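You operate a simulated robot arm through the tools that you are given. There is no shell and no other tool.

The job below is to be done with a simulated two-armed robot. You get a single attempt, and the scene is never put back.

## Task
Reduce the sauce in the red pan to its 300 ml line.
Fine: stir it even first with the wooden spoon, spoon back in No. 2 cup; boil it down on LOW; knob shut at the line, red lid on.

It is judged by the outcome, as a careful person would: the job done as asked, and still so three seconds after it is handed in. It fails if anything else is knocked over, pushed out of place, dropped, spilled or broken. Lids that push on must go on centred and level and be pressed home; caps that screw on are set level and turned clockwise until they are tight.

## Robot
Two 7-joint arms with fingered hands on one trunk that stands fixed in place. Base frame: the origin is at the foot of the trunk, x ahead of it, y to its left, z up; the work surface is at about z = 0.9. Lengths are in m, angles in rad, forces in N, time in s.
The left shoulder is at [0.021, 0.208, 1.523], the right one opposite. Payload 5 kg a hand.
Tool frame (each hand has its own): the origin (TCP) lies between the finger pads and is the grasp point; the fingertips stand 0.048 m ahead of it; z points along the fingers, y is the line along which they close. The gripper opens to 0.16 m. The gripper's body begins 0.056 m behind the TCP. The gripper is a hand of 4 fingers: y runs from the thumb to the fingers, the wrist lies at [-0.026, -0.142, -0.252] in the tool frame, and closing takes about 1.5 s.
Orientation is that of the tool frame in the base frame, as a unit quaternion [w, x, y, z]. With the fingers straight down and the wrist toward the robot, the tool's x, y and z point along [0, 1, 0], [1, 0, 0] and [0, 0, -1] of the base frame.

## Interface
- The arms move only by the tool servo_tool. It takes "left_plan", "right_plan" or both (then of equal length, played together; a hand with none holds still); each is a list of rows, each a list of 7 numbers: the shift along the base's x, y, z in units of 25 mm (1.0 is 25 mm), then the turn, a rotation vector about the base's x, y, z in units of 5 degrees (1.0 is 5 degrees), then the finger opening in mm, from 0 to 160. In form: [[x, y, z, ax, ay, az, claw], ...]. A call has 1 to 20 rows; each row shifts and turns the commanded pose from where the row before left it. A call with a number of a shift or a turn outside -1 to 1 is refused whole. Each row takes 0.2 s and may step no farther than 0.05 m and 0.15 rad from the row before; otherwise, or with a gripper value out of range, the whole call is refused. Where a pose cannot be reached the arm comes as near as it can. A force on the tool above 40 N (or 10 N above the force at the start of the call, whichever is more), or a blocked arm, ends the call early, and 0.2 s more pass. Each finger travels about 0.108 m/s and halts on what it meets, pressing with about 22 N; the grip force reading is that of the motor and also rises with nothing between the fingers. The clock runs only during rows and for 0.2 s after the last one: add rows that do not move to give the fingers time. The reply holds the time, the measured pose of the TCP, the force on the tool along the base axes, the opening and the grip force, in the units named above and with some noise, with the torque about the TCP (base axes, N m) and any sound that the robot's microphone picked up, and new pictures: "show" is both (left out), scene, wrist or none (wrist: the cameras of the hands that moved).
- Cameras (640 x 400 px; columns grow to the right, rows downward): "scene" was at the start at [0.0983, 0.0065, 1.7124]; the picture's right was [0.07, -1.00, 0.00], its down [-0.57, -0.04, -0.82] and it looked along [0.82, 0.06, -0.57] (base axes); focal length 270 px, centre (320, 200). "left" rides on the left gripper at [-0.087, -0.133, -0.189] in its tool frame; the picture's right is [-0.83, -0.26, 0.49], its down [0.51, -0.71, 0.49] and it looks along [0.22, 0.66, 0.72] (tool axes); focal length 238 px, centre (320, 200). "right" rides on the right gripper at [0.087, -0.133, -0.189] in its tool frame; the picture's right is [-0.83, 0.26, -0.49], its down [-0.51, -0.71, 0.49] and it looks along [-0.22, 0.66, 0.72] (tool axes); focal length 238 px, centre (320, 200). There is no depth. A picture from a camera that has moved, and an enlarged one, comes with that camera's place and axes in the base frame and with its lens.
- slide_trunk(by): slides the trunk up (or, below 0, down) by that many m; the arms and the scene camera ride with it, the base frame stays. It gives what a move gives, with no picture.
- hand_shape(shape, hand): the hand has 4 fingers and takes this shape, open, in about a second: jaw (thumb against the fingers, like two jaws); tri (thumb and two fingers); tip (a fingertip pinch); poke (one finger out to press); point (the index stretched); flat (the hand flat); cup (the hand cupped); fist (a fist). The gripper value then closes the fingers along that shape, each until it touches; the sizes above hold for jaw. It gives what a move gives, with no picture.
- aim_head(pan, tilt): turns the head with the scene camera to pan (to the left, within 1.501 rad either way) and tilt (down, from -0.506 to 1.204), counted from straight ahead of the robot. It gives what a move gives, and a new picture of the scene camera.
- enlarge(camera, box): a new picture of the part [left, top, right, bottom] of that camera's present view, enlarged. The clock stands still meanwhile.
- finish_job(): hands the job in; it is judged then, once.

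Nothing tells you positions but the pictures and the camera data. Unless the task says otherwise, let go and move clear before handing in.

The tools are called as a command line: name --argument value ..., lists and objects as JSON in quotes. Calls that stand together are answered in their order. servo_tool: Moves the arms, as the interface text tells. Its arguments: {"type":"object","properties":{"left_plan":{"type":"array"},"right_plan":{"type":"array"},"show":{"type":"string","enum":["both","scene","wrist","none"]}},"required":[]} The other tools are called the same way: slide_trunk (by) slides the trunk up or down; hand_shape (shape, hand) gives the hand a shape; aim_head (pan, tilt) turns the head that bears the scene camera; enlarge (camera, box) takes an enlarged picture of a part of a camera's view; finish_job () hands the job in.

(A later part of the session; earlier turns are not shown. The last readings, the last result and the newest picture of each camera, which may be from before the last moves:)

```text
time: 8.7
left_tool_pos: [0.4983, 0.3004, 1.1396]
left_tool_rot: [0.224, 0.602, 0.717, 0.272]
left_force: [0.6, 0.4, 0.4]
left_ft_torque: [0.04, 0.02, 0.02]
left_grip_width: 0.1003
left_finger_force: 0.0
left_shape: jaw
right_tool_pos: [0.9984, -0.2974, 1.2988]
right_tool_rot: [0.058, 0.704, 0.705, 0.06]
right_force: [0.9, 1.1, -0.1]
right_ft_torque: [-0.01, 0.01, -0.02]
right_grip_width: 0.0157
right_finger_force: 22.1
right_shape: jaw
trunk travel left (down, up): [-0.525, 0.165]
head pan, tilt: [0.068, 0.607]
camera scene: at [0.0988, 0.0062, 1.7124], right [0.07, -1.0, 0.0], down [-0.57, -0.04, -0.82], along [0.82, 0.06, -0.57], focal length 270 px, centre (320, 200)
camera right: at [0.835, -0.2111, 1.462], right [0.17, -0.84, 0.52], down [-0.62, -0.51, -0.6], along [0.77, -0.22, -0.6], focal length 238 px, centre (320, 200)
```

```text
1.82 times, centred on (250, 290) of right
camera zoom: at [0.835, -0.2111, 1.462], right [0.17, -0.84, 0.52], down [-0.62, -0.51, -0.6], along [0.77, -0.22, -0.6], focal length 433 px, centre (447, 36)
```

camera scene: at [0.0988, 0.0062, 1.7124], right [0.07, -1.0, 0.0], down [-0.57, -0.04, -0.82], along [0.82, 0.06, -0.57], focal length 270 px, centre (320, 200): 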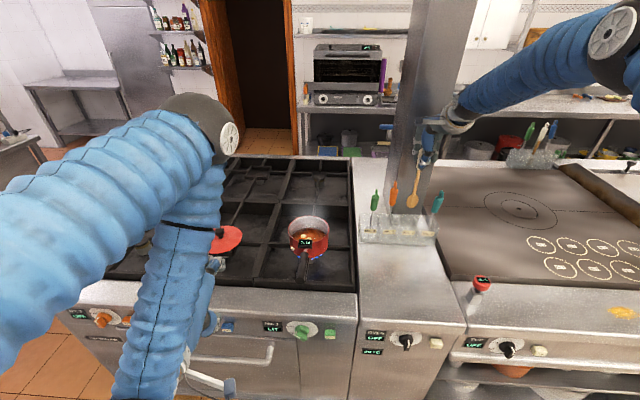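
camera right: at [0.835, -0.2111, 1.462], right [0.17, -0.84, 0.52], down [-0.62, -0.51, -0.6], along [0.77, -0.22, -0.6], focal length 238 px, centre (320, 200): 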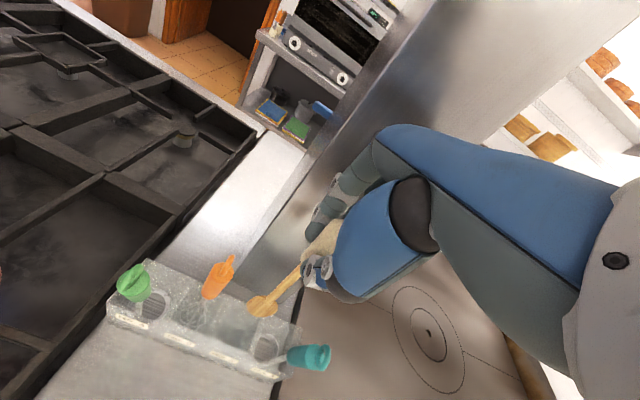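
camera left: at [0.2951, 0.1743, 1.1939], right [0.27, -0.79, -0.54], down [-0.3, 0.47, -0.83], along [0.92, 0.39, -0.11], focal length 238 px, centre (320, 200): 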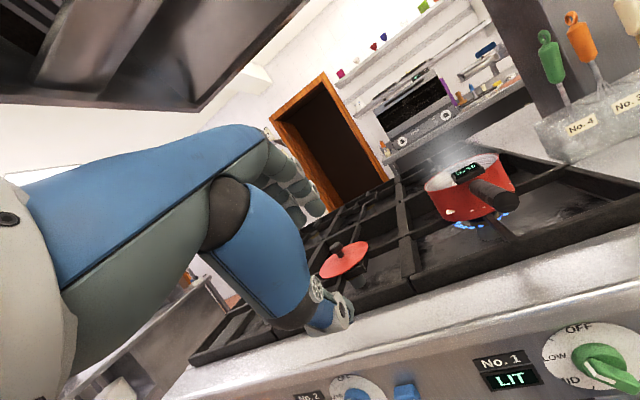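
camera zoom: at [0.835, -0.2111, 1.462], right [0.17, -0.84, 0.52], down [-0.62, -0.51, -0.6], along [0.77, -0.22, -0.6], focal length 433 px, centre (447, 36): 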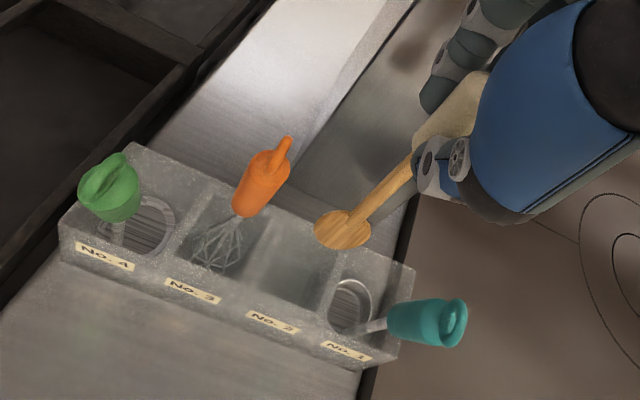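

The spoon is out cleanly, with its tip about 0.245 m below the grasp point. I'll raise it a little more, pull it back clear of the rack, then carry it left to above the pan at about (0.885, 0.108).

servo_tool --right_plan '[[0, 0, 0.8, 0, 0, 0, 0], [-0.7, 0, 0.8, 0, 0, 0, 0], [-1, 0, 0, 0, 0, 0, 0], [-1, 0, 0, 0, 0, 0, 0], [-1, 0.5, 0, 0, 0, 0, 0], [-0.8, 1, 0, 0, 0, 0, 0], [0, 1, 0, 0, 0, 0, 0], [0, 1, 0, 0, 0, 0, 0], [0, 1, 0, 0, 0, 0, 0], [0, 1, 0, 0, 0, 0, 0], [0, 1, 0, 0, 0, 0, 0], [0, 1, 0, 0, 0, 0, 0], [0, 1, 0, 0, 0, 0, 0], [0, 1, 0, 0, 0, 0, 0], [0, 1, 0, 0, 0, 0, 0], [0, 1, 0, 0, 0, 0, 0], [0, 1, 0, 0, 0, 0, 0], [0, 1, 0, 0, 0, 0, 0], [0, 0.9, 0, 0, 0, 0, 0], [0, 0.5, 0, 0, 0, 0, 0]]'

servo_tool --right_plan '[[0, 0.9, 0, 0, 0, 0, 0], [0, 0.5, 0, 0, 0, 0, 0], [0, 0, 0, 0, 0, 0, 0]]'

enlarge --camera "scene" --box '[260, 110, 380, 270]'

enlarge --camera "right" --box '[120, 180, 400, 400]'

enlarge --camera "left" --box '[400, 60, 560, 250]'

```text
time: 12.9
left_tool_pos: [0.4983, 0.3018, 1.1392]
left_tool_rot: [0.224, 0.601, 0.717, 0.273]
left_force: [0.2, -0.7, -0.6]
left_ft_torque: [0.0, -0.01, 0.01]
left_grip_width: 0.1003
left_finger_force: 0.0
left_shape: jaw
right_tool_pos: [0.8845, 0.0768, 1.3394]
right_tool_rot: [0.06, 0.705, 0.704, 0.059]
right_force: [-0.5, -0.2, -0.4]
right_ft_torque: [0.02, 0.01, -0.03]
right_grip_width: 0.0155
right_finger_force: 22.7
right_shape: jaw
trunk travel left (down, up): [-0.525, 0.165]
head pan, tilt: [0.068, 0.607]
camera scene: at [0.0983, 0.0068, 1.7124], right [0.07, -1.0, 0.0], down [-0.57, -0.04, -0.82], along [0.82, 0.06, -0.57], focal length 270 px, centre (320, 200)
camera right: at [0.7224, 0.1637, 1.5023], right [0.17, -0.83, 0.52], down [-0.62, -0.51, -0.6], along [0.77, -0.22, -0.6], focal length 238 px, centre (320, 200)
```

scene: 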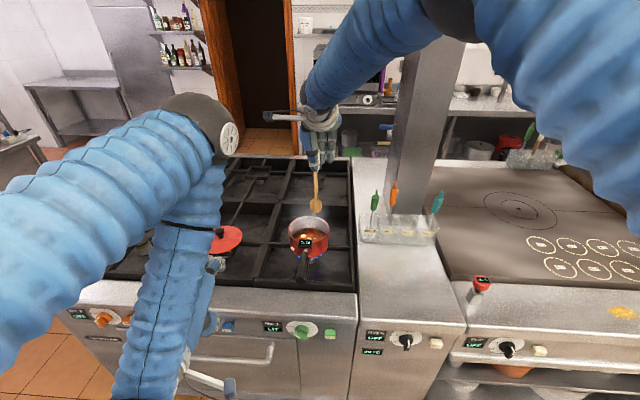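
right: 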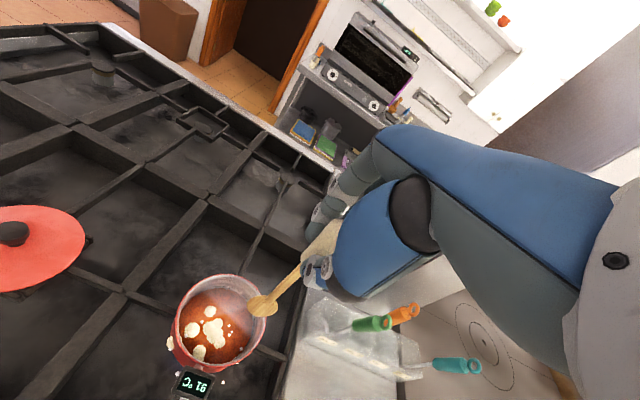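

```text
time: 13.7
left_tool_pos: [0.499, 0.3013, 1.1395]
left_tool_rot: [0.224, 0.602, 0.717, 0.272]
left_force: [0.5, -0.4, -0.5]
left_ft_torque: [0.03, 0.03, -0.04]
left_grip_width: 0.1002
left_finger_force: 0.1
left_shape: jaw
right_tool_pos: [0.8839, 0.11, 1.3378]
right_tool_rot: [0.059, 0.705, 0.704, 0.06]
right_force: [-0.4, 0.3, -0.3]
right_ft_torque: [0.05, 0.01, -0.03]
right_grip_width: 0.0157
right_finger_force: 22.2
right_shape: jaw
trunk travel left (down, up): [-0.525, 0.165]
head pan, tilt: [0.068, 0.607]
camera scene: at [0.0982, 0.0061, 1.7125], right [0.07, -1.0, 0.0], down [-0.57, -0.04, -0.82], along [0.82, 0.06, -0.57], focal length 270 px, centre (320, 200)
camera right: at [0.722, 0.1977, 1.5017], right [0.17, -0.84, 0.52], down [-0.62, -0.5, -0.6], along [0.77, -0.22, -0.6], focal length 238 px, centre (320, 200)
```

scene: 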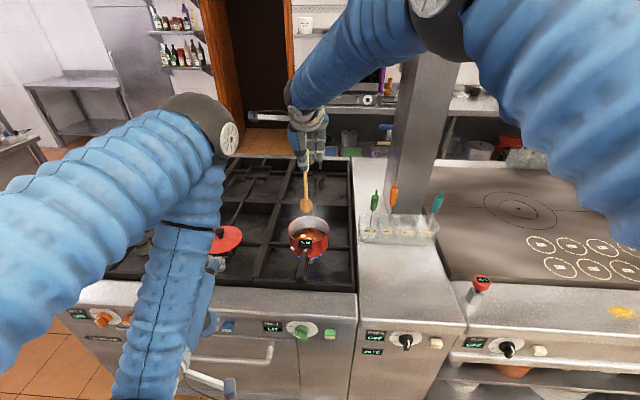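
right: 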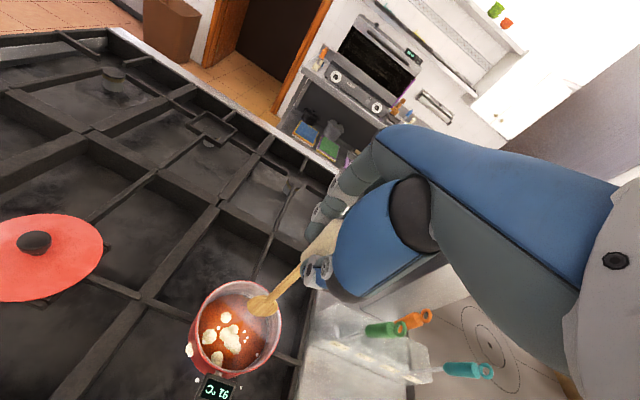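

```text
2.50 times, centred on (320, 190) of scene
camera zoom: at [0.0982, 0.0061, 1.7125], right [0.07, -1.0, 0.0], down [-0.57, -0.04, -0.82], along [0.82, 0.06, -0.57], focal length 676 px, centre (320, 225)
```

zoom: 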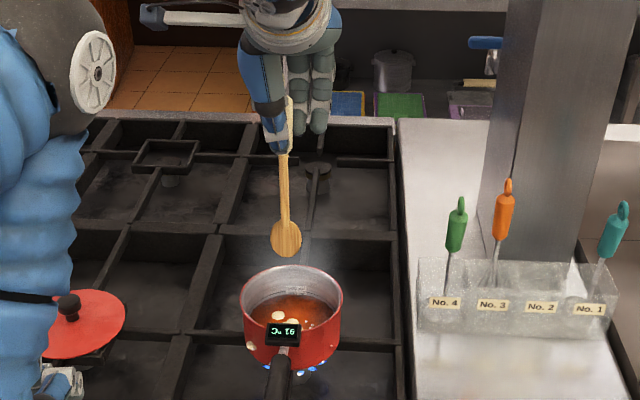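

```text
1.82 times, centred on (260, 290) of right
camera zoom: at [0.722, 0.1977, 1.5017], right [0.17, -0.84, 0.52], down [-0.62, -0.5, -0.6], along [0.77, -0.22, -0.6], focal length 433 px, centre (429, 36)
```

zoom: 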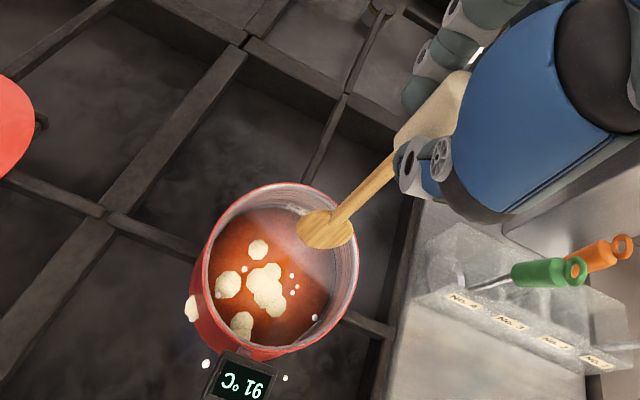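

```text
2.11 times, centred on (480, 155) of left
camera zoom: at [0.294, 0.1748, 1.1938], right [0.27, -0.8, -0.54], down [-0.3, 0.47, -0.83], along [0.92, 0.39, -0.11], focal length 502 px, centre (-17, 295)
```

zoom: 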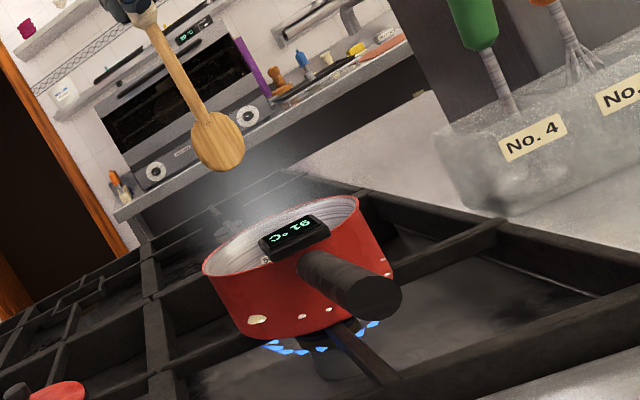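

From three views the pan centre is about (0.898, 0.110), its rim about z 1.018 with radius 0.08, and the sauce surface near z 0.952. I'll centre the spoon and lower its tip to just above the sauce, then check.

servo_tool --right_plan '[[0.3, -0.1, -0.5, 0, 0, 0, 0], [0.3, -0.1, -0.9, 0, 0, 0, 0], [0, 0, -0.9, 0, 0, 0, 0], [0, 0, -0.9, 0, 0, 0, 0], [0, 0, -0.9, 0, 0, 0, 0], [0, 0, -0.9, 0, 0, 0, 0], [0, 0, -0.5, 0, 0, 0, 0], [0, 0, 0, 0, 0, 0, 0]]'

enlarge --camera "scene" --box '[260, 150, 360, 270]'

enlarge --camera "right" --box '[120, 200, 400, 400]'

enlarge --camera "left" --box '[400, 60, 560, 250]'

```text
time: 15.5
left_tool_pos: [0.4996, 0.3005, 1.1392]
left_tool_rot: [0.224, 0.601, 0.717, 0.273]
left_force: [0.5, 1.0, 0.4]
left_ft_torque: [0.0, -0.03, -0.02]
left_grip_width: 0.1003
left_finger_force: 0.0
left_shape: jaw
right_tool_pos: [0.8994, 0.1026, 1.2021]
right_tool_rot: [0.058, 0.705, 0.704, 0.06]
right_force: [0.2, 0.3, 0.5]
right_ft_torque: [-0.03, -0.02, 0.02]
right_grip_width: 0.0158
right_finger_force: 22.2
right_shape: jaw
trunk travel left (down, up): [-0.525, 0.165]
head pan, tilt: [0.068, 0.607]
camera scene: at [0.098, 0.0066, 1.7125], right [0.07, -1.0, 0.0], down [-0.57, -0.04, -0.82], along [0.82, 0.06, -0.57], focal length 270 px, centre (320, 200)
camera right: at [0.7356, 0.1915, 1.3653], right [0.17, -0.83, 0.52], down [-0.62, -0.51, -0.6], along [0.77, -0.22, -0.6], focal length 238 px, centre (320, 200)
```

scene: 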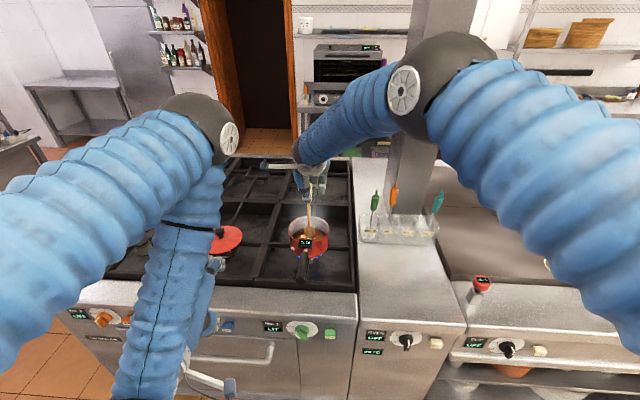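
right: 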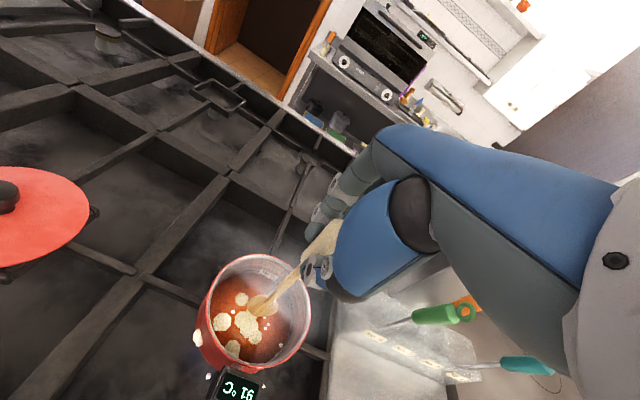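

```text
3.33 times, centred on (310, 210) of scene
camera zoom: at [0.098, 0.0066, 1.7125], right [0.07, -1.0, 0.0], down [-0.57, -0.04, -0.82], along [0.82, 0.06, -0.57], focal length 902 px, centre (353, 167)
```

zoom: 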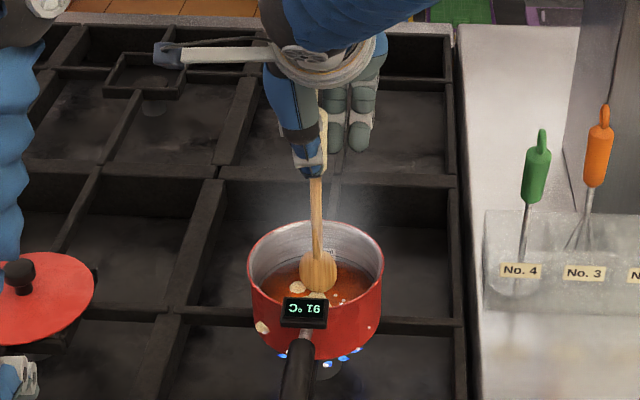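

```text
2.00 times, centred on (260, 300) of right
camera zoom: at [0.7356, 0.1915, 1.3653], right [0.17, -0.83, 0.52], down [-0.62, -0.51, -0.6], along [0.77, -0.22, -0.6], focal length 477 px, centre (440, 0)
```

zoom: 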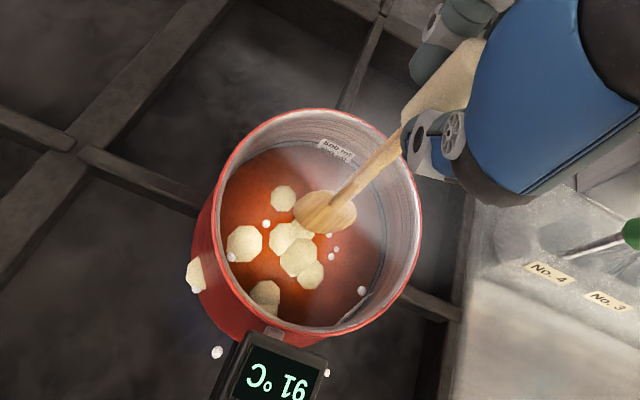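

```text
2.11 times, centred on (480, 155) of left
camera zoom: at [0.2938, 0.1752, 1.1938], right [0.27, -0.8, -0.54], down [-0.3, 0.47, -0.83], along [0.92, 0.39, -0.11], focal length 502 px, centre (-17, 295)
```

zoom: 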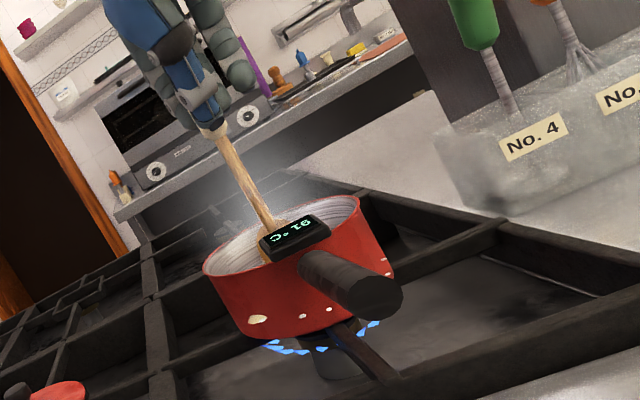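

The spoon is centred over the sauce with its tip about 2 cm above the surface. I'll dip it about 30 mm and check the force before stirring.

servo_tool --right_plan '[[0, 0.05, -0.5, 0, 0, 0, 0], [0, 0.05, -0.5, 0, 0, 0, 0], [0, 0, -0.2, 0, 0, 0, 0], [0, 0, 0, 0, 0, 0, 0]]'

enlarge --camera "right" --box '[160, 230, 360, 380]'

enlarge --camera "scene" --box '[275, 190, 345, 260]'

```text
time: 16.5
left_tool_pos: [0.4995, 0.2999, 1.1387]
left_tool_rot: [0.224, 0.601, 0.717, 0.272]
left_force: [-0.3, -0.1, 0.3]
left_ft_torque: [0.01, 0.06, 0.0]
left_grip_width: 0.0999
left_finger_force: 0.1
left_shape: jaw
right_tool_pos: [0.8984, 0.1073, 1.1707]
right_tool_rot: [0.058, 0.705, 0.704, 0.059]
right_force: [-1.2, -1.5, -0.5]
right_ft_torque: [0.03, 0.03, 0.0]
right_grip_width: 0.0159
right_finger_force: 21.6
right_shape: jaw
trunk travel left (down, up): [-0.525, 0.165]
head pan, tilt: [0.068, 0.607]
camera scene: at [0.0984, 0.0066, 1.7124], right [0.07, -1.0, 0.0], down [-0.57, -0.04, -0.82], along [0.82, 0.06, -0.57], focal length 270 px, centre (320, 200)
camera right: at [0.7363, 0.1938, 1.3342], right [0.17, -0.84, 0.52], down [-0.62, -0.51, -0.6], along [0.77, -0.22, -0.6], focal length 238 px, centre (320, 200)
```

scene: 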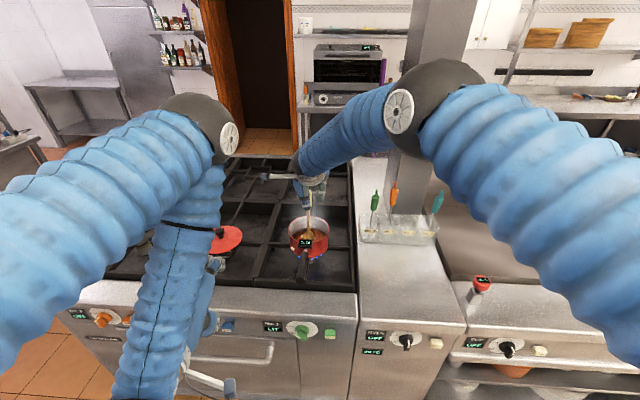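
right: 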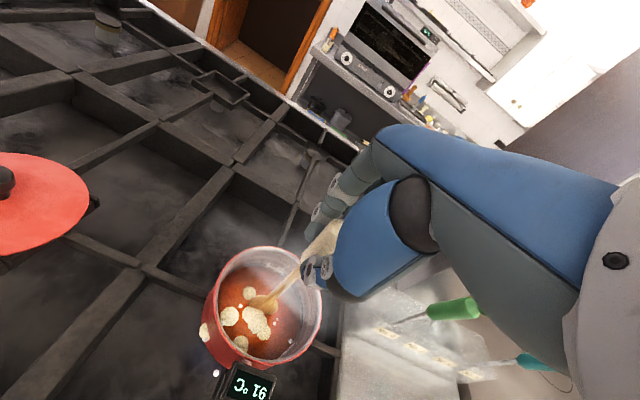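

```text
2.67 times, centred on (260, 305) of right
camera zoom: at [0.7363, 0.1938, 1.3342], right [0.17, -0.84, 0.52], down [-0.62, -0.51, -0.6], along [0.77, -0.22, -0.6], focal length 636 px, centre (480, -80)
```

zoom: 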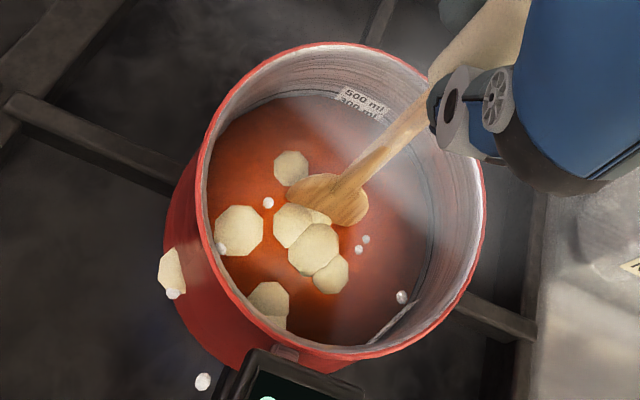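

```text
5.71 times, centred on (310, 225) of scene
camera zoom: at [0.0984, 0.0066, 1.7124], right [0.07, -1.0, 0.0], down [-0.57, -0.04, -0.82], along [0.82, 0.06, -0.57], focal length 1546 px, centre (377, 57)
```

zoom: 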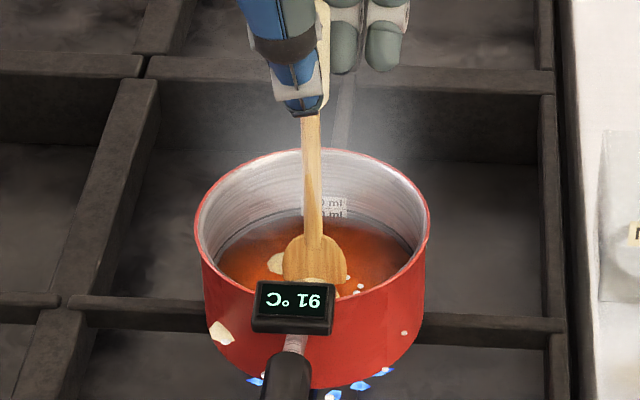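

The spoon is in the sauce with no contact force. I'll stir one gentle circle of about 36 mm radius and see how the lumps respond.

servo_tool --right_plan '[[0.72, 0, -0.06, 0, 0, 0, 0], [0.72, 0, -0.06, 0, 0, 0, 0], [-0.275, 0.847, 0, 0, 0, 0, 0], [-0.72, 0.523, 0, 0, 0, 0, 0], [-0.89, 0, 0, 0, 0, 0, 0], [-0.72, -0.523, 0, 0, 0, 0, 0], [-0.275, -0.847, 0, 0, 0, 0, 0], [0.275, -0.847, 0, 0, 0, 0, 0], [0.72, -0.523, 0, 0, 0, 0, 0], [0.89, 0, 0, 0, 0, 0, 0], [0.72, 0.523, 0, 0, 0, 0, 0], [0.275, 0.847, 0, 0, 0, 0, 0]]'

enlarge --camera "right" --box '[160, 230, 360, 380]'

enlarge --camera "scene" --box '[275, 190, 345, 260]'

```text
time: 19.1
left_tool_pos: [0.4982, 0.3015, 1.1396]
left_tool_rot: [0.223, 0.601, 0.718, 0.272]
left_force: [-0.1, 0.5, 0.0]
left_ft_torque: [-0.04, -0.02, -0.01]
left_grip_width: 0.1
left_finger_force: 0.0
left_shape: jaw
right_tool_pos: [0.9354, 0.1075, 1.1693]
right_tool_rot: [0.06, 0.705, 0.704, 0.06]
right_force: [0.0, -0.1, 1.2]
right_ft_torque: [0.06, 0.03, 0.0]
right_grip_width: 0.016
right_finger_force: 22.1
right_shape: jaw
trunk travel left (down, up): [-0.525, 0.165]
head pan, tilt: [0.068, 0.607]
camera scene: at [0.0981, 0.0076, 1.7125], right [0.07, -1.0, 0.0], down [-0.57, -0.04, -0.82], along [0.82, 0.06, -0.57], focal length 270 px, centre (320, 200)
camera right: at [0.7717, 0.1948, 1.3322], right [0.17, -0.83, 0.52], down [-0.62, -0.51, -0.6], along [0.77, -0.22, -0.6], focal length 238 px, centre (320, 200)
```

scene: 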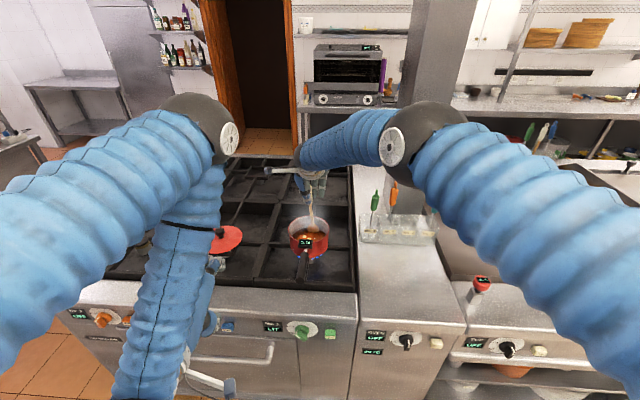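
right: 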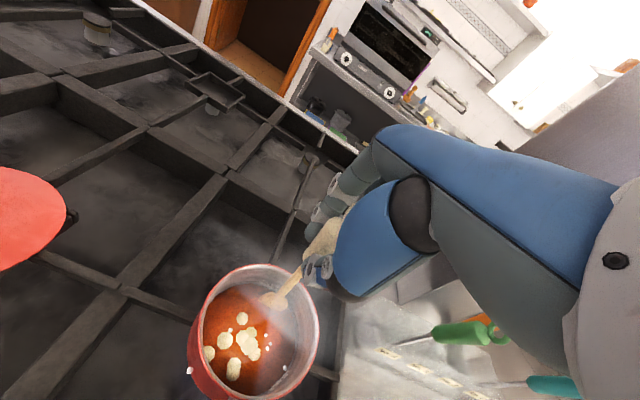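

```text
2.67 times, centred on (260, 305) of right
camera zoom: at [0.7717, 0.1948, 1.3322], right [0.17, -0.83, 0.52], down [-0.62, -0.51, -0.6], along [0.77, -0.22, -0.6], focal length 636 px, centre (480, -80)
```

zoom: 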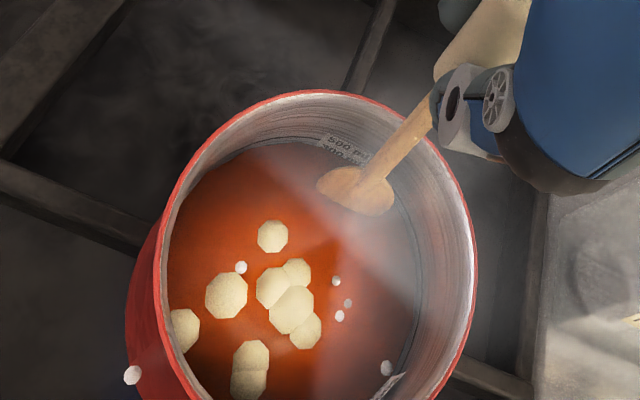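

```text
5.71 times, centred on (310, 225) of scene
camera zoom: at [0.0981, 0.0076, 1.7125], right [0.07, -1.0, 0.0], down [-0.57, -0.04, -0.82], along [0.82, 0.06, -0.57], focal length 1546 px, centre (377, 57)
```

zoom: 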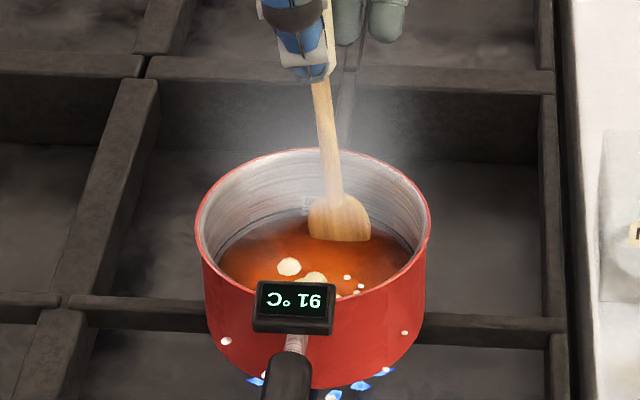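

The lumps are shrinking and moving inward with stirring, and the spoon leans slightly because of drag. I'll keep stirring, reversing direction so the lean evens out, for two circles.

servo_tool --right_plan '[[-0.275, -0.847, 0, 0, 0, 0, 0], [-0.72, -0.523, 0, 0, 0, 0, 0], [-0.89, 0, 0, 0, 0, 0, 0], [-0.72, 0.523, 0, 0, 0, 0, 0], [-0.275, 0.847, 0, 0, 0, 0, 0], [0.275, 0.847, 0, 0, 0, 0, 0], [0.72, 0.523, 0, 0, 0, 0, 0], [0.89, 0, 0, 0, 0, 0, 0], [0.72, -0.523, 0, 0, 0, 0, 0], [0.275, -0.847, 0, 0, 0, 0, 0], [-0.275, -0.847, 0, 0, 0, 0, 0], [-0.72, -0.523, 0, 0, 0, 0, 0], [-0.89, 0, 0, 0, 0, 0, 0], [-0.72, 0.523, 0, 0, 0, 0, 0], [-0.275, 0.847, 0, 0, 0, 0, 0], [0.275, 0.847, 0, 0, 0, 0, 0], [0.72, 0.523, 0, 0, 0, 0, 0], [0.89, 0, 0, 0, 0, 0, 0], [0.72, -0.523, 0, 0, 0, 0, 0], [0.275, -0.847, 0, 0, 0, 0, 0]]'

enlarge --camera "right" --box '[160, 230, 360, 380]'

enlarge --camera "scene" --box '[275, 190, 345, 260]'

```text
time: 23.3
left_tool_pos: [0.4984, 0.3005, 1.1397]
left_tool_rot: [0.224, 0.602, 0.716, 0.272]
left_force: [-0.5, 0.3, 0.2]
left_ft_torque: [0.02, 0.02, 0.04]
left_grip_width: 0.1002
left_finger_force: 0.0
left_shape: jaw
right_tool_pos: [0.9359, 0.1064, 1.1683]
right_tool_rot: [0.058, 0.705, 0.704, 0.06]
right_force: [-0.7, 0.1, 3.3]
right_ft_torque: [0.07, 0.05, 0.03]
right_grip_width: 0.0166
right_finger_force: 22.1
right_shape: jaw
trunk travel left (down, up): [-0.525, 0.165]
head pan, tilt: [0.068, 0.607]
camera scene: at [0.0981, 0.0056, 1.7124], right [0.07, -1.0, 0.0], down [-0.57, -0.04, -0.82], along [0.82, 0.06, -0.57], focal length 270 px, centre (320, 200)
camera right: at [0.7724, 0.1945, 1.3306], right [0.17, -0.84, 0.52], down [-0.62, -0.51, -0.6], along [0.77, -0.22, -0.6], focal length 238 px, centre (320, 200)
```

scene: 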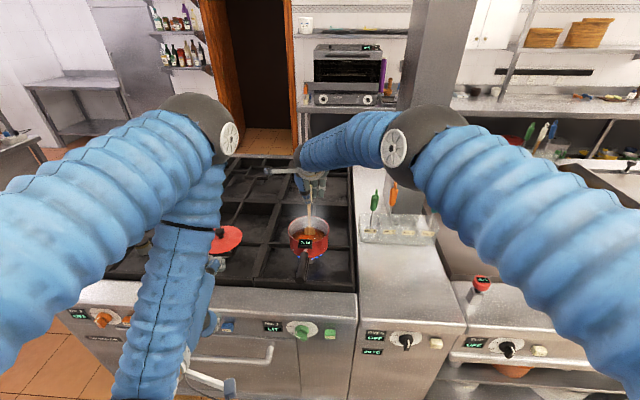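
right: 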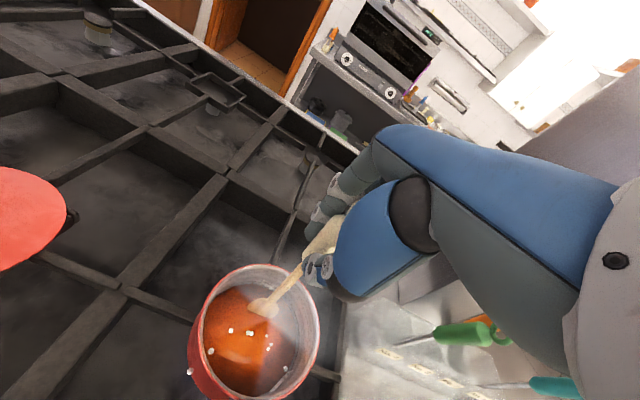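

```text
2.67 times, centred on (260, 305) of right
camera zoom: at [0.7724, 0.1945, 1.3306], right [0.17, -0.84, 0.52], down [-0.62, -0.51, -0.6], along [0.77, -0.22, -0.6], focal length 636 px, centre (480, -80)
```

zoom: 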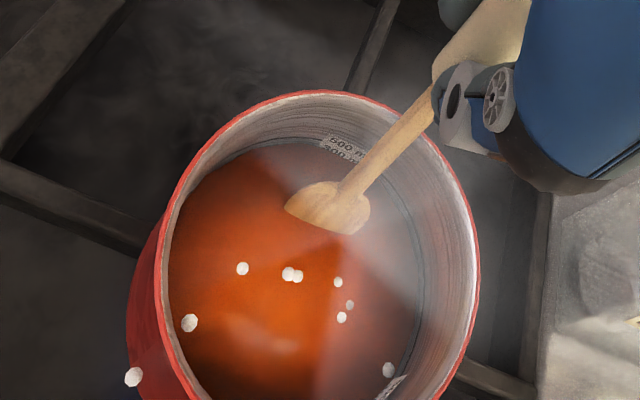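

```text
5.71 times, centred on (310, 225) of scene
camera zoom: at [0.0981, 0.0056, 1.7124], right [0.07, -1.0, 0.0], down [-0.57, -0.04, -0.82], along [0.82, 0.06, -0.57], focal length 1546 px, centre (377, 57)
```

zoom: 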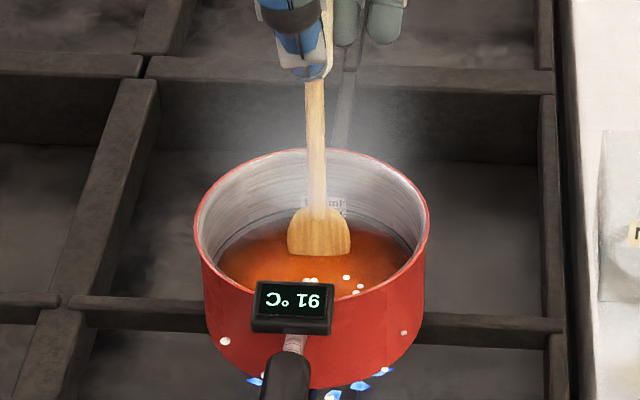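

The big lumps have dissolved and only small specks remain. I'll lift the spoon 2–3 mm off the pan bottom and stir two more circles the other way.

servo_tool --right_plan '[[-0.275, 0.847, 0.1, 0, 0, 0, 0], [-0.72, 0.523, 0, 0, 0, 0, 0], [-0.89, 0, 0, 0, 0, 0, 0], [-0.72, -0.523, 0, 0, 0, 0, 0], [-0.275, -0.847, 0, 0, 0, 0, 0], [0.275, -0.847, 0, 0, 0, 0, 0], [0.72, -0.523, 0, 0, 0, 0, 0], [0.89, 0, 0, 0, 0, 0, 0], [0.72, 0.523, 0, 0, 0, 0, 0], [0.275, 0.847, 0, 0, 0, 0, 0], [-0.275, 0.847, 0, 0, 0, 0, 0], [-0.72, 0.523, 0, 0, 0, 0, 0], [-0.89, 0, 0, 0, 0, 0, 0], [-0.72, -0.523, 0, 0, 0, 0, 0], [-0.275, -0.847, 0, 0, 0, 0, 0], [0.275, -0.847, 0, 0, 0, 0, 0], [0.72, -0.523, 0, 0, 0, 0, 0], [0.89, 0, 0, 0, 0, 0, 0], [0.72, 0.523, 0, 0, 0, 0, 0], [0.275, 0.847, 0, 0, 0, 0, 0]]'

enlarge --camera "right" --box '[160, 230, 360, 380]'

enlarge --camera "scene" --box '[275, 190, 345, 260]'

```text
time: 27.5
left_tool_pos: [0.5, 0.3019, 1.1388]
left_tool_rot: [0.224, 0.602, 0.717, 0.272]
left_force: [-0.8, 1.6, -0.4]
left_ft_torque: [-0.06, -0.01, -0.07]
left_grip_width: 0.1
left_finger_force: 0.1
left_shape: jaw
right_tool_pos: [0.9368, 0.1065, 1.1706]
right_tool_rot: [0.059, 0.706, 0.704, 0.058]
right_force: [1.5, -0.4, -0.1]
right_ft_torque: [0.02, 0.03, 0.03]
right_grip_width: 0.0164
right_finger_force: 22.1
right_shape: jaw
trunk travel left (down, up): [-0.525, 0.165]
head pan, tilt: [0.068, 0.607]
camera scene: at [0.0986, 0.0078, 1.7124], right [0.07, -1.0, 0.0], down [-0.57, -0.04, -0.82], along [0.82, 0.06, -0.57], focal length 270 px, centre (320, 200)
camera right: at [0.7744, 0.1941, 1.3342], right [0.17, -0.83, 0.52], down [-0.62, -0.51, -0.6], along [0.77, -0.22, -0.6], focal length 238 px, centre (320, 200)
```

scene: 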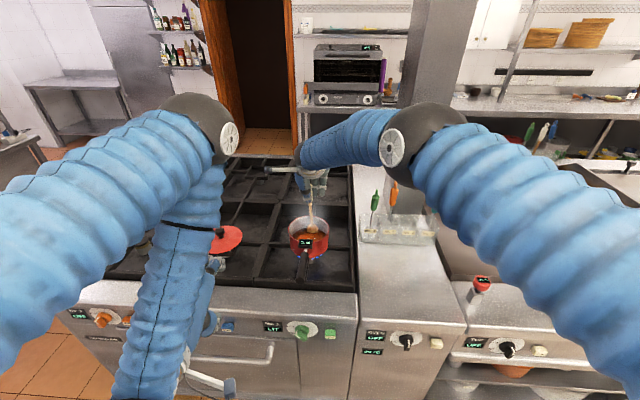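
right: 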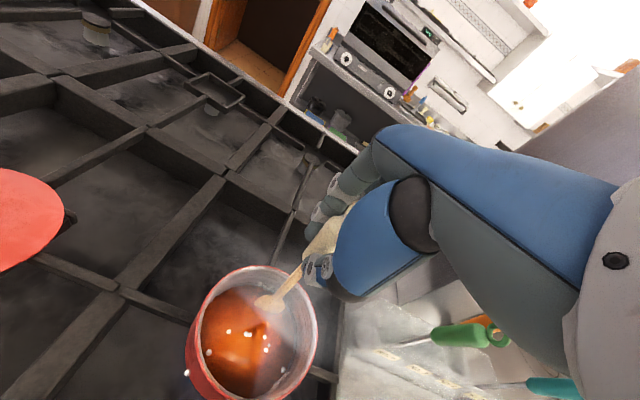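

```text
2.67 times, centred on (260, 305) of right
camera zoom: at [0.7744, 0.1941, 1.3342], right [0.17, -0.83, 0.52], down [-0.62, -0.51, -0.6], along [0.77, -0.22, -0.6], focal length 636 px, centre (480, -80)
```

zoom: 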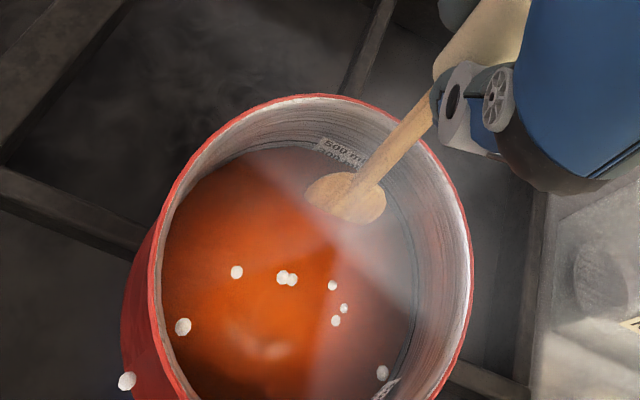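

```text
5.71 times, centred on (310, 225) of scene
camera zoom: at [0.0986, 0.0078, 1.7124], right [0.07, -1.0, 0.0], down [-0.57, -0.04, -0.82], along [0.82, 0.06, -0.57], focal length 1546 px, centre (377, 57)
```

zoom: 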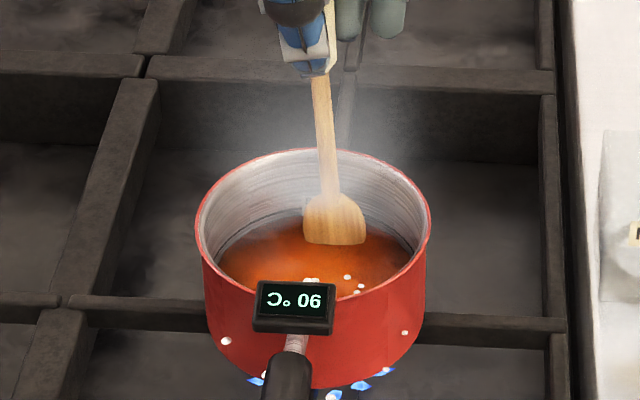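

The lumps are gone. The few tiny white beads have not moved since the start, so I take them for simmer bubbles; the temperature reads 90 °C. I'll stir two more reverse circles to be sure it's even and to straighten the spoon's lean.

servo_tool --right_plan '[[-0.275, -0.847, 0, 0, 0, 0, 0], [-0.72, -0.523, 0, 0, 0, 0, 0], [-0.89, 0, 0, 0, 0, 0, 0], [-0.72, 0.523, 0, 0, 0, 0, 0], [-0.275, 0.847, 0, 0, 0, 0, 0], [0.275, 0.847, 0, 0, 0, 0, 0], [0.72, 0.523, 0, 0, 0, 0, 0], [0.89, 0, 0, 0, 0, 0, 0], [0.72, -0.523, 0, 0, 0, 0, 0], [0.275, -0.847, 0, 0, 0, 0, 0], [-0.275, -0.847, 0, 0, 0, 0, 0], [-0.72, -0.523, 0, 0, 0, 0, 0], [-0.89, 0, 0, 0, 0, 0, 0], [-0.72, 0.523, 0, 0, 0, 0, 0], [-0.275, 0.847, 0, 0, 0, 0, 0], [0.275, 0.6, 0, 0, 0, 0, 0], [0.72, 0, 0, 0, 0, 0, 0], [0.4, -0.5, 0, 0, 0, 0, 0], [0, -0.1, 0, 0, 0, 0, 0], [0, 0, 0, 0, 0, 0, 0]]'

enlarge --camera "right" --box '[160, 230, 360, 380]'

enlarge --camera "scene" --box '[275, 190, 345, 260]'

enlarge --camera "left" --box '[400, 60, 560, 250]'

```text
time: 31.7
left_tool_pos: [0.4986, 0.3001, 1.1402]
left_tool_rot: [0.223, 0.601, 0.717, 0.272]
left_force: [0.3, -0.3, -0.2]
left_ft_torque: [0.02, 0.01, 0.02]
left_grip_width: 0.1001
left_finger_force: 0.0
left_shape: jaw
right_tool_pos: [0.8997, 0.1071, 1.1716]
right_tool_rot: [0.058, 0.705, 0.704, 0.06]
right_force: [0.3, 0.6, -0.1]
right_ft_torque: [0.02, 0.05, -0.01]
right_grip_width: 0.0161
right_finger_force: 22.4
right_shape: jaw
trunk travel left (down, up): [-0.525, 0.165]
head pan, tilt: [0.068, 0.607]
camera scene: at [0.0985, 0.0064, 1.7124], right [0.07, -1.0, 0.0], down [-0.57, -0.04, -0.82], along [0.82, 0.06, -0.57], focal length 270 px, centre (320, 200)
camera right: at [0.7361, 0.1938, 1.3342], right [0.17, -0.83, 0.52], down [-0.62, -0.51, -0.6], along [0.77, -0.22, -0.6], focal length 238 px, centre (320, 200)
```

scene: 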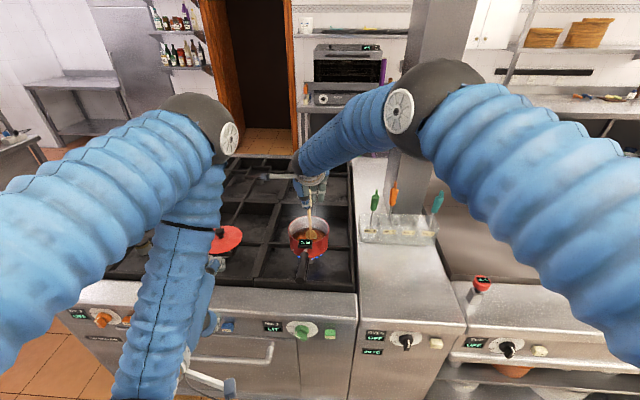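
right: 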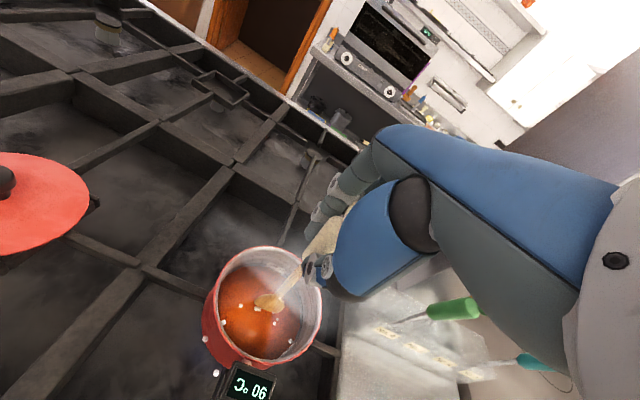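

```text
2.67 times, centred on (260, 305) of right
camera zoom: at [0.7361, 0.1938, 1.3342], right [0.17, -0.83, 0.52], down [-0.62, -0.51, -0.6], along [0.77, -0.22, -0.6], focal length 636 px, centre (480, -80)
```

zoom: 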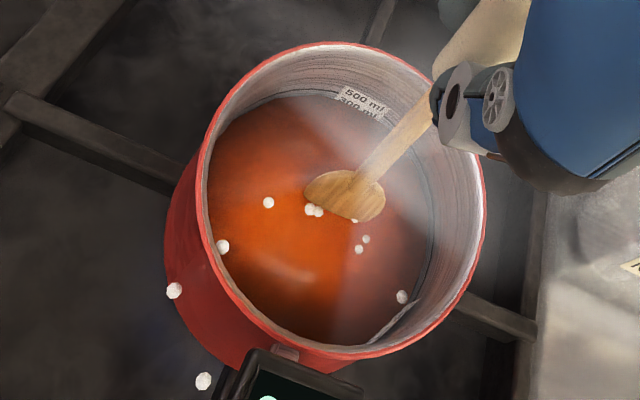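

```text
5.71 times, centred on (310, 225) of scene
camera zoom: at [0.0985, 0.0064, 1.7124], right [0.07, -1.0, 0.0], down [-0.57, -0.04, -0.82], along [0.82, 0.06, -0.57], focal length 1546 px, centre (377, 57)
```

zoom: 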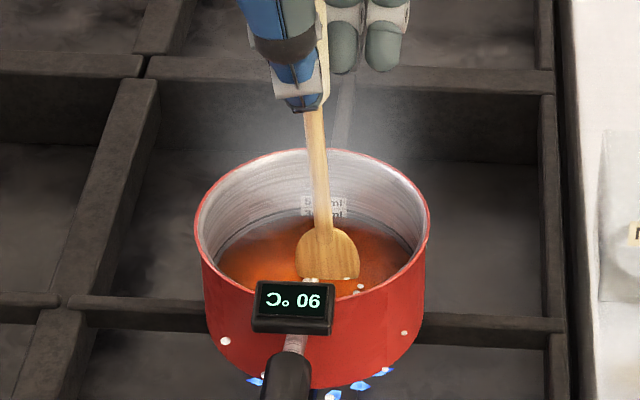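

```text
2.11 times, centred on (480, 155) of left
camera zoom: at [0.2942, 0.1751, 1.1937], right [0.27, -0.8, -0.54], down [-0.3, 0.47, -0.83], along [0.92, 0.39, -0.11], focal length 502 px, centre (-17, 295)
```

zoom: 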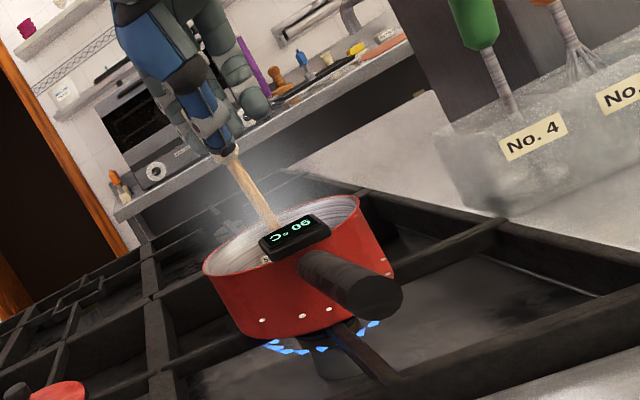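

The sauce is even now. I'll lift the spoon straight out and hold it over the pan a moment to drip.

servo_tool --right_plan '[[0, 0, 0.4, 0, 0, 0, 0], [0, 0, 0.5, 0, 0, 0, 0], [0, 0, 0.7, 0, 0, 0, 0], [0, 0, 0.9, 0, 0, 0, 0], [0, 0, 0.9, 0, 0, 0, 0], [0, 0, 0.9, 0, 0, 0, 0], [0, 0, 0.9, 0, 0, 0, 0], [0, 0, 0.9, 0, 0, 0, 0], [0, 0, 0.7, 0, 0, 0, 0], [0, 0, 0, 0, 0, 0, 0], [0, 0, 0, 0, 0, 0, 0], [0, 0, 0, 0, 0, 0, 0], [0, 0, 0, 0, 0, 0, 0]]'

enlarge --camera "scene" --box '[260, 110, 360, 270]'

enlarge --camera "left" --box '[400, 60, 560, 250]'

enlarge --camera "right" --box '[160, 200, 380, 400]'

```text
time: 34.5
left_tool_pos: [0.4998, 0.3008, 1.1394]
left_tool_rot: [0.224, 0.601, 0.717, 0.272]
left_force: [-0.3, -0.7, 0.4]
left_ft_torque: [-0.01, 0.04, -0.01]
left_grip_width: 0.1
left_finger_force: 0.0
left_shape: jaw
right_tool_pos: [0.9004, 0.1072, 1.3417]
right_tool_rot: [0.059, 0.705, 0.704, 0.059]
right_force: [-0.6, -0.6, -0.7]
right_ft_torque: [-0.02, 0.03, 0.01]
right_grip_width: 0.0166
right_finger_force: 22.2
right_shape: jaw
trunk travel left (down, up): [-0.525, 0.165]
head pan, tilt: [0.068, 0.607]
camera scene: at [0.0986, 0.0066, 1.7124], right [0.07, -1.0, 0.0], down [-0.57, -0.04, -0.82], along [0.82, 0.06, -0.57], focal length 270 px, centre (320, 200)
camera right: at [0.7378, 0.1944, 1.5046], right [0.17, -0.83, 0.52], down [-0.62, -0.51, -0.6], along [0.77, -0.22, -0.6], focal length 238 px, centre (320, 200)
```

scene: 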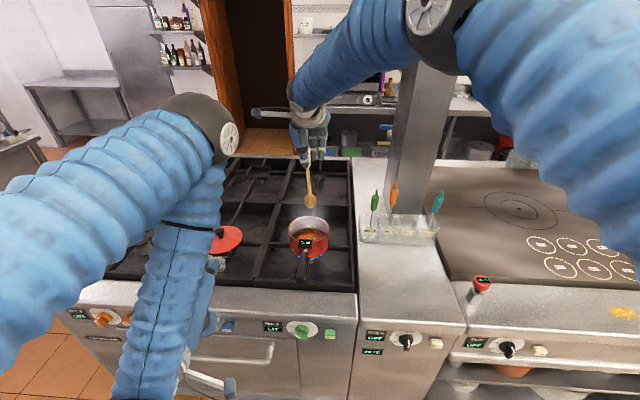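
right: 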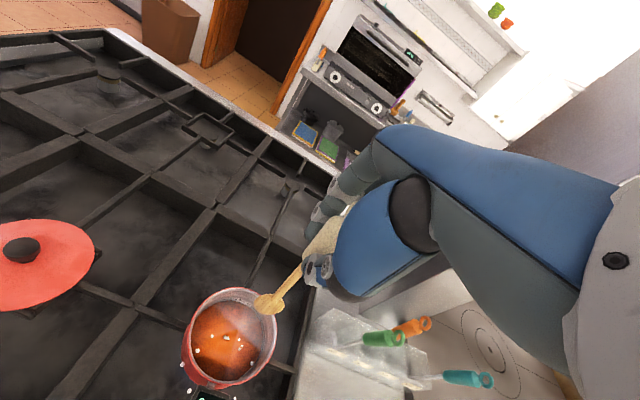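

```text
2.50 times, centred on (310, 190) of scene
camera zoom: at [0.0986, 0.0066, 1.7124], right [0.07, -1.0, 0.0], down [-0.57, -0.04, -0.82], along [0.82, 0.06, -0.57], focal length 676 px, centre (345, 225)
```

zoom: 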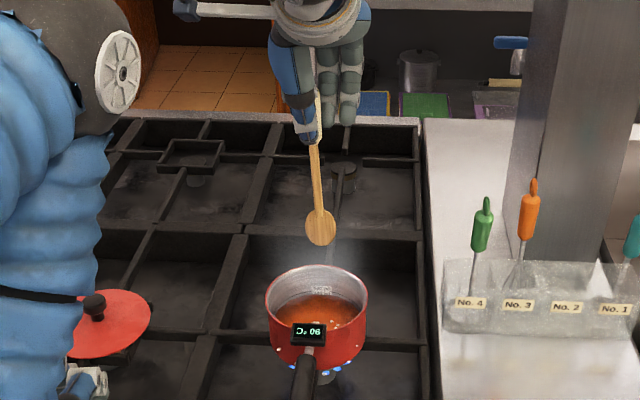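

```text
2.11 times, centred on (480, 155) of left
camera zoom: at [0.2943, 0.1752, 1.1937], right [0.27, -0.8, -0.54], down [-0.3, 0.47, -0.83], along [0.92, 0.39, -0.11], focal length 502 px, centre (-17, 295)
```

zoom: 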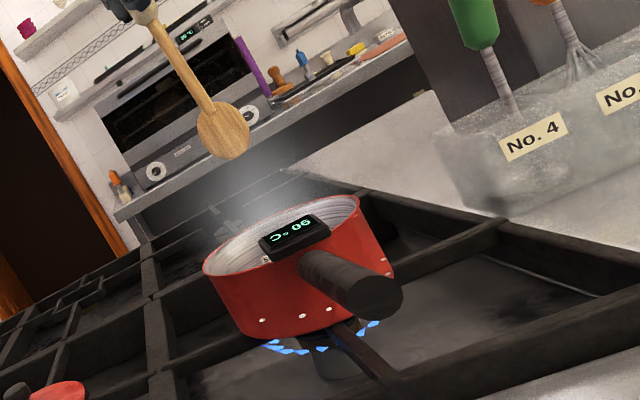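

```text
2.00 times, centred on (270, 300) of right
camera zoom: at [0.7378, 0.1944, 1.5046], right [0.17, -0.83, 0.52], down [-0.62, -0.51, -0.6], along [0.77, -0.22, -0.6], focal length 477 px, centre (420, 0)
```

zoom: 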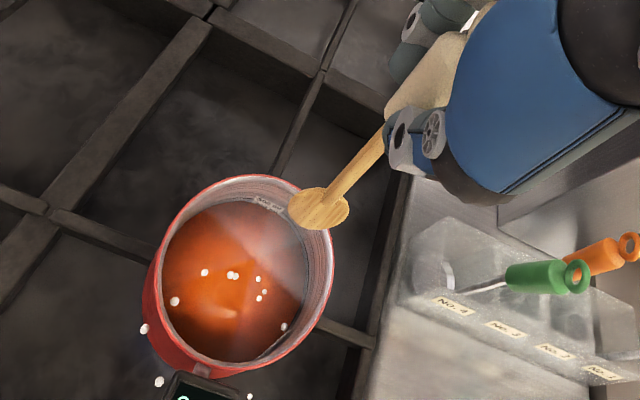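

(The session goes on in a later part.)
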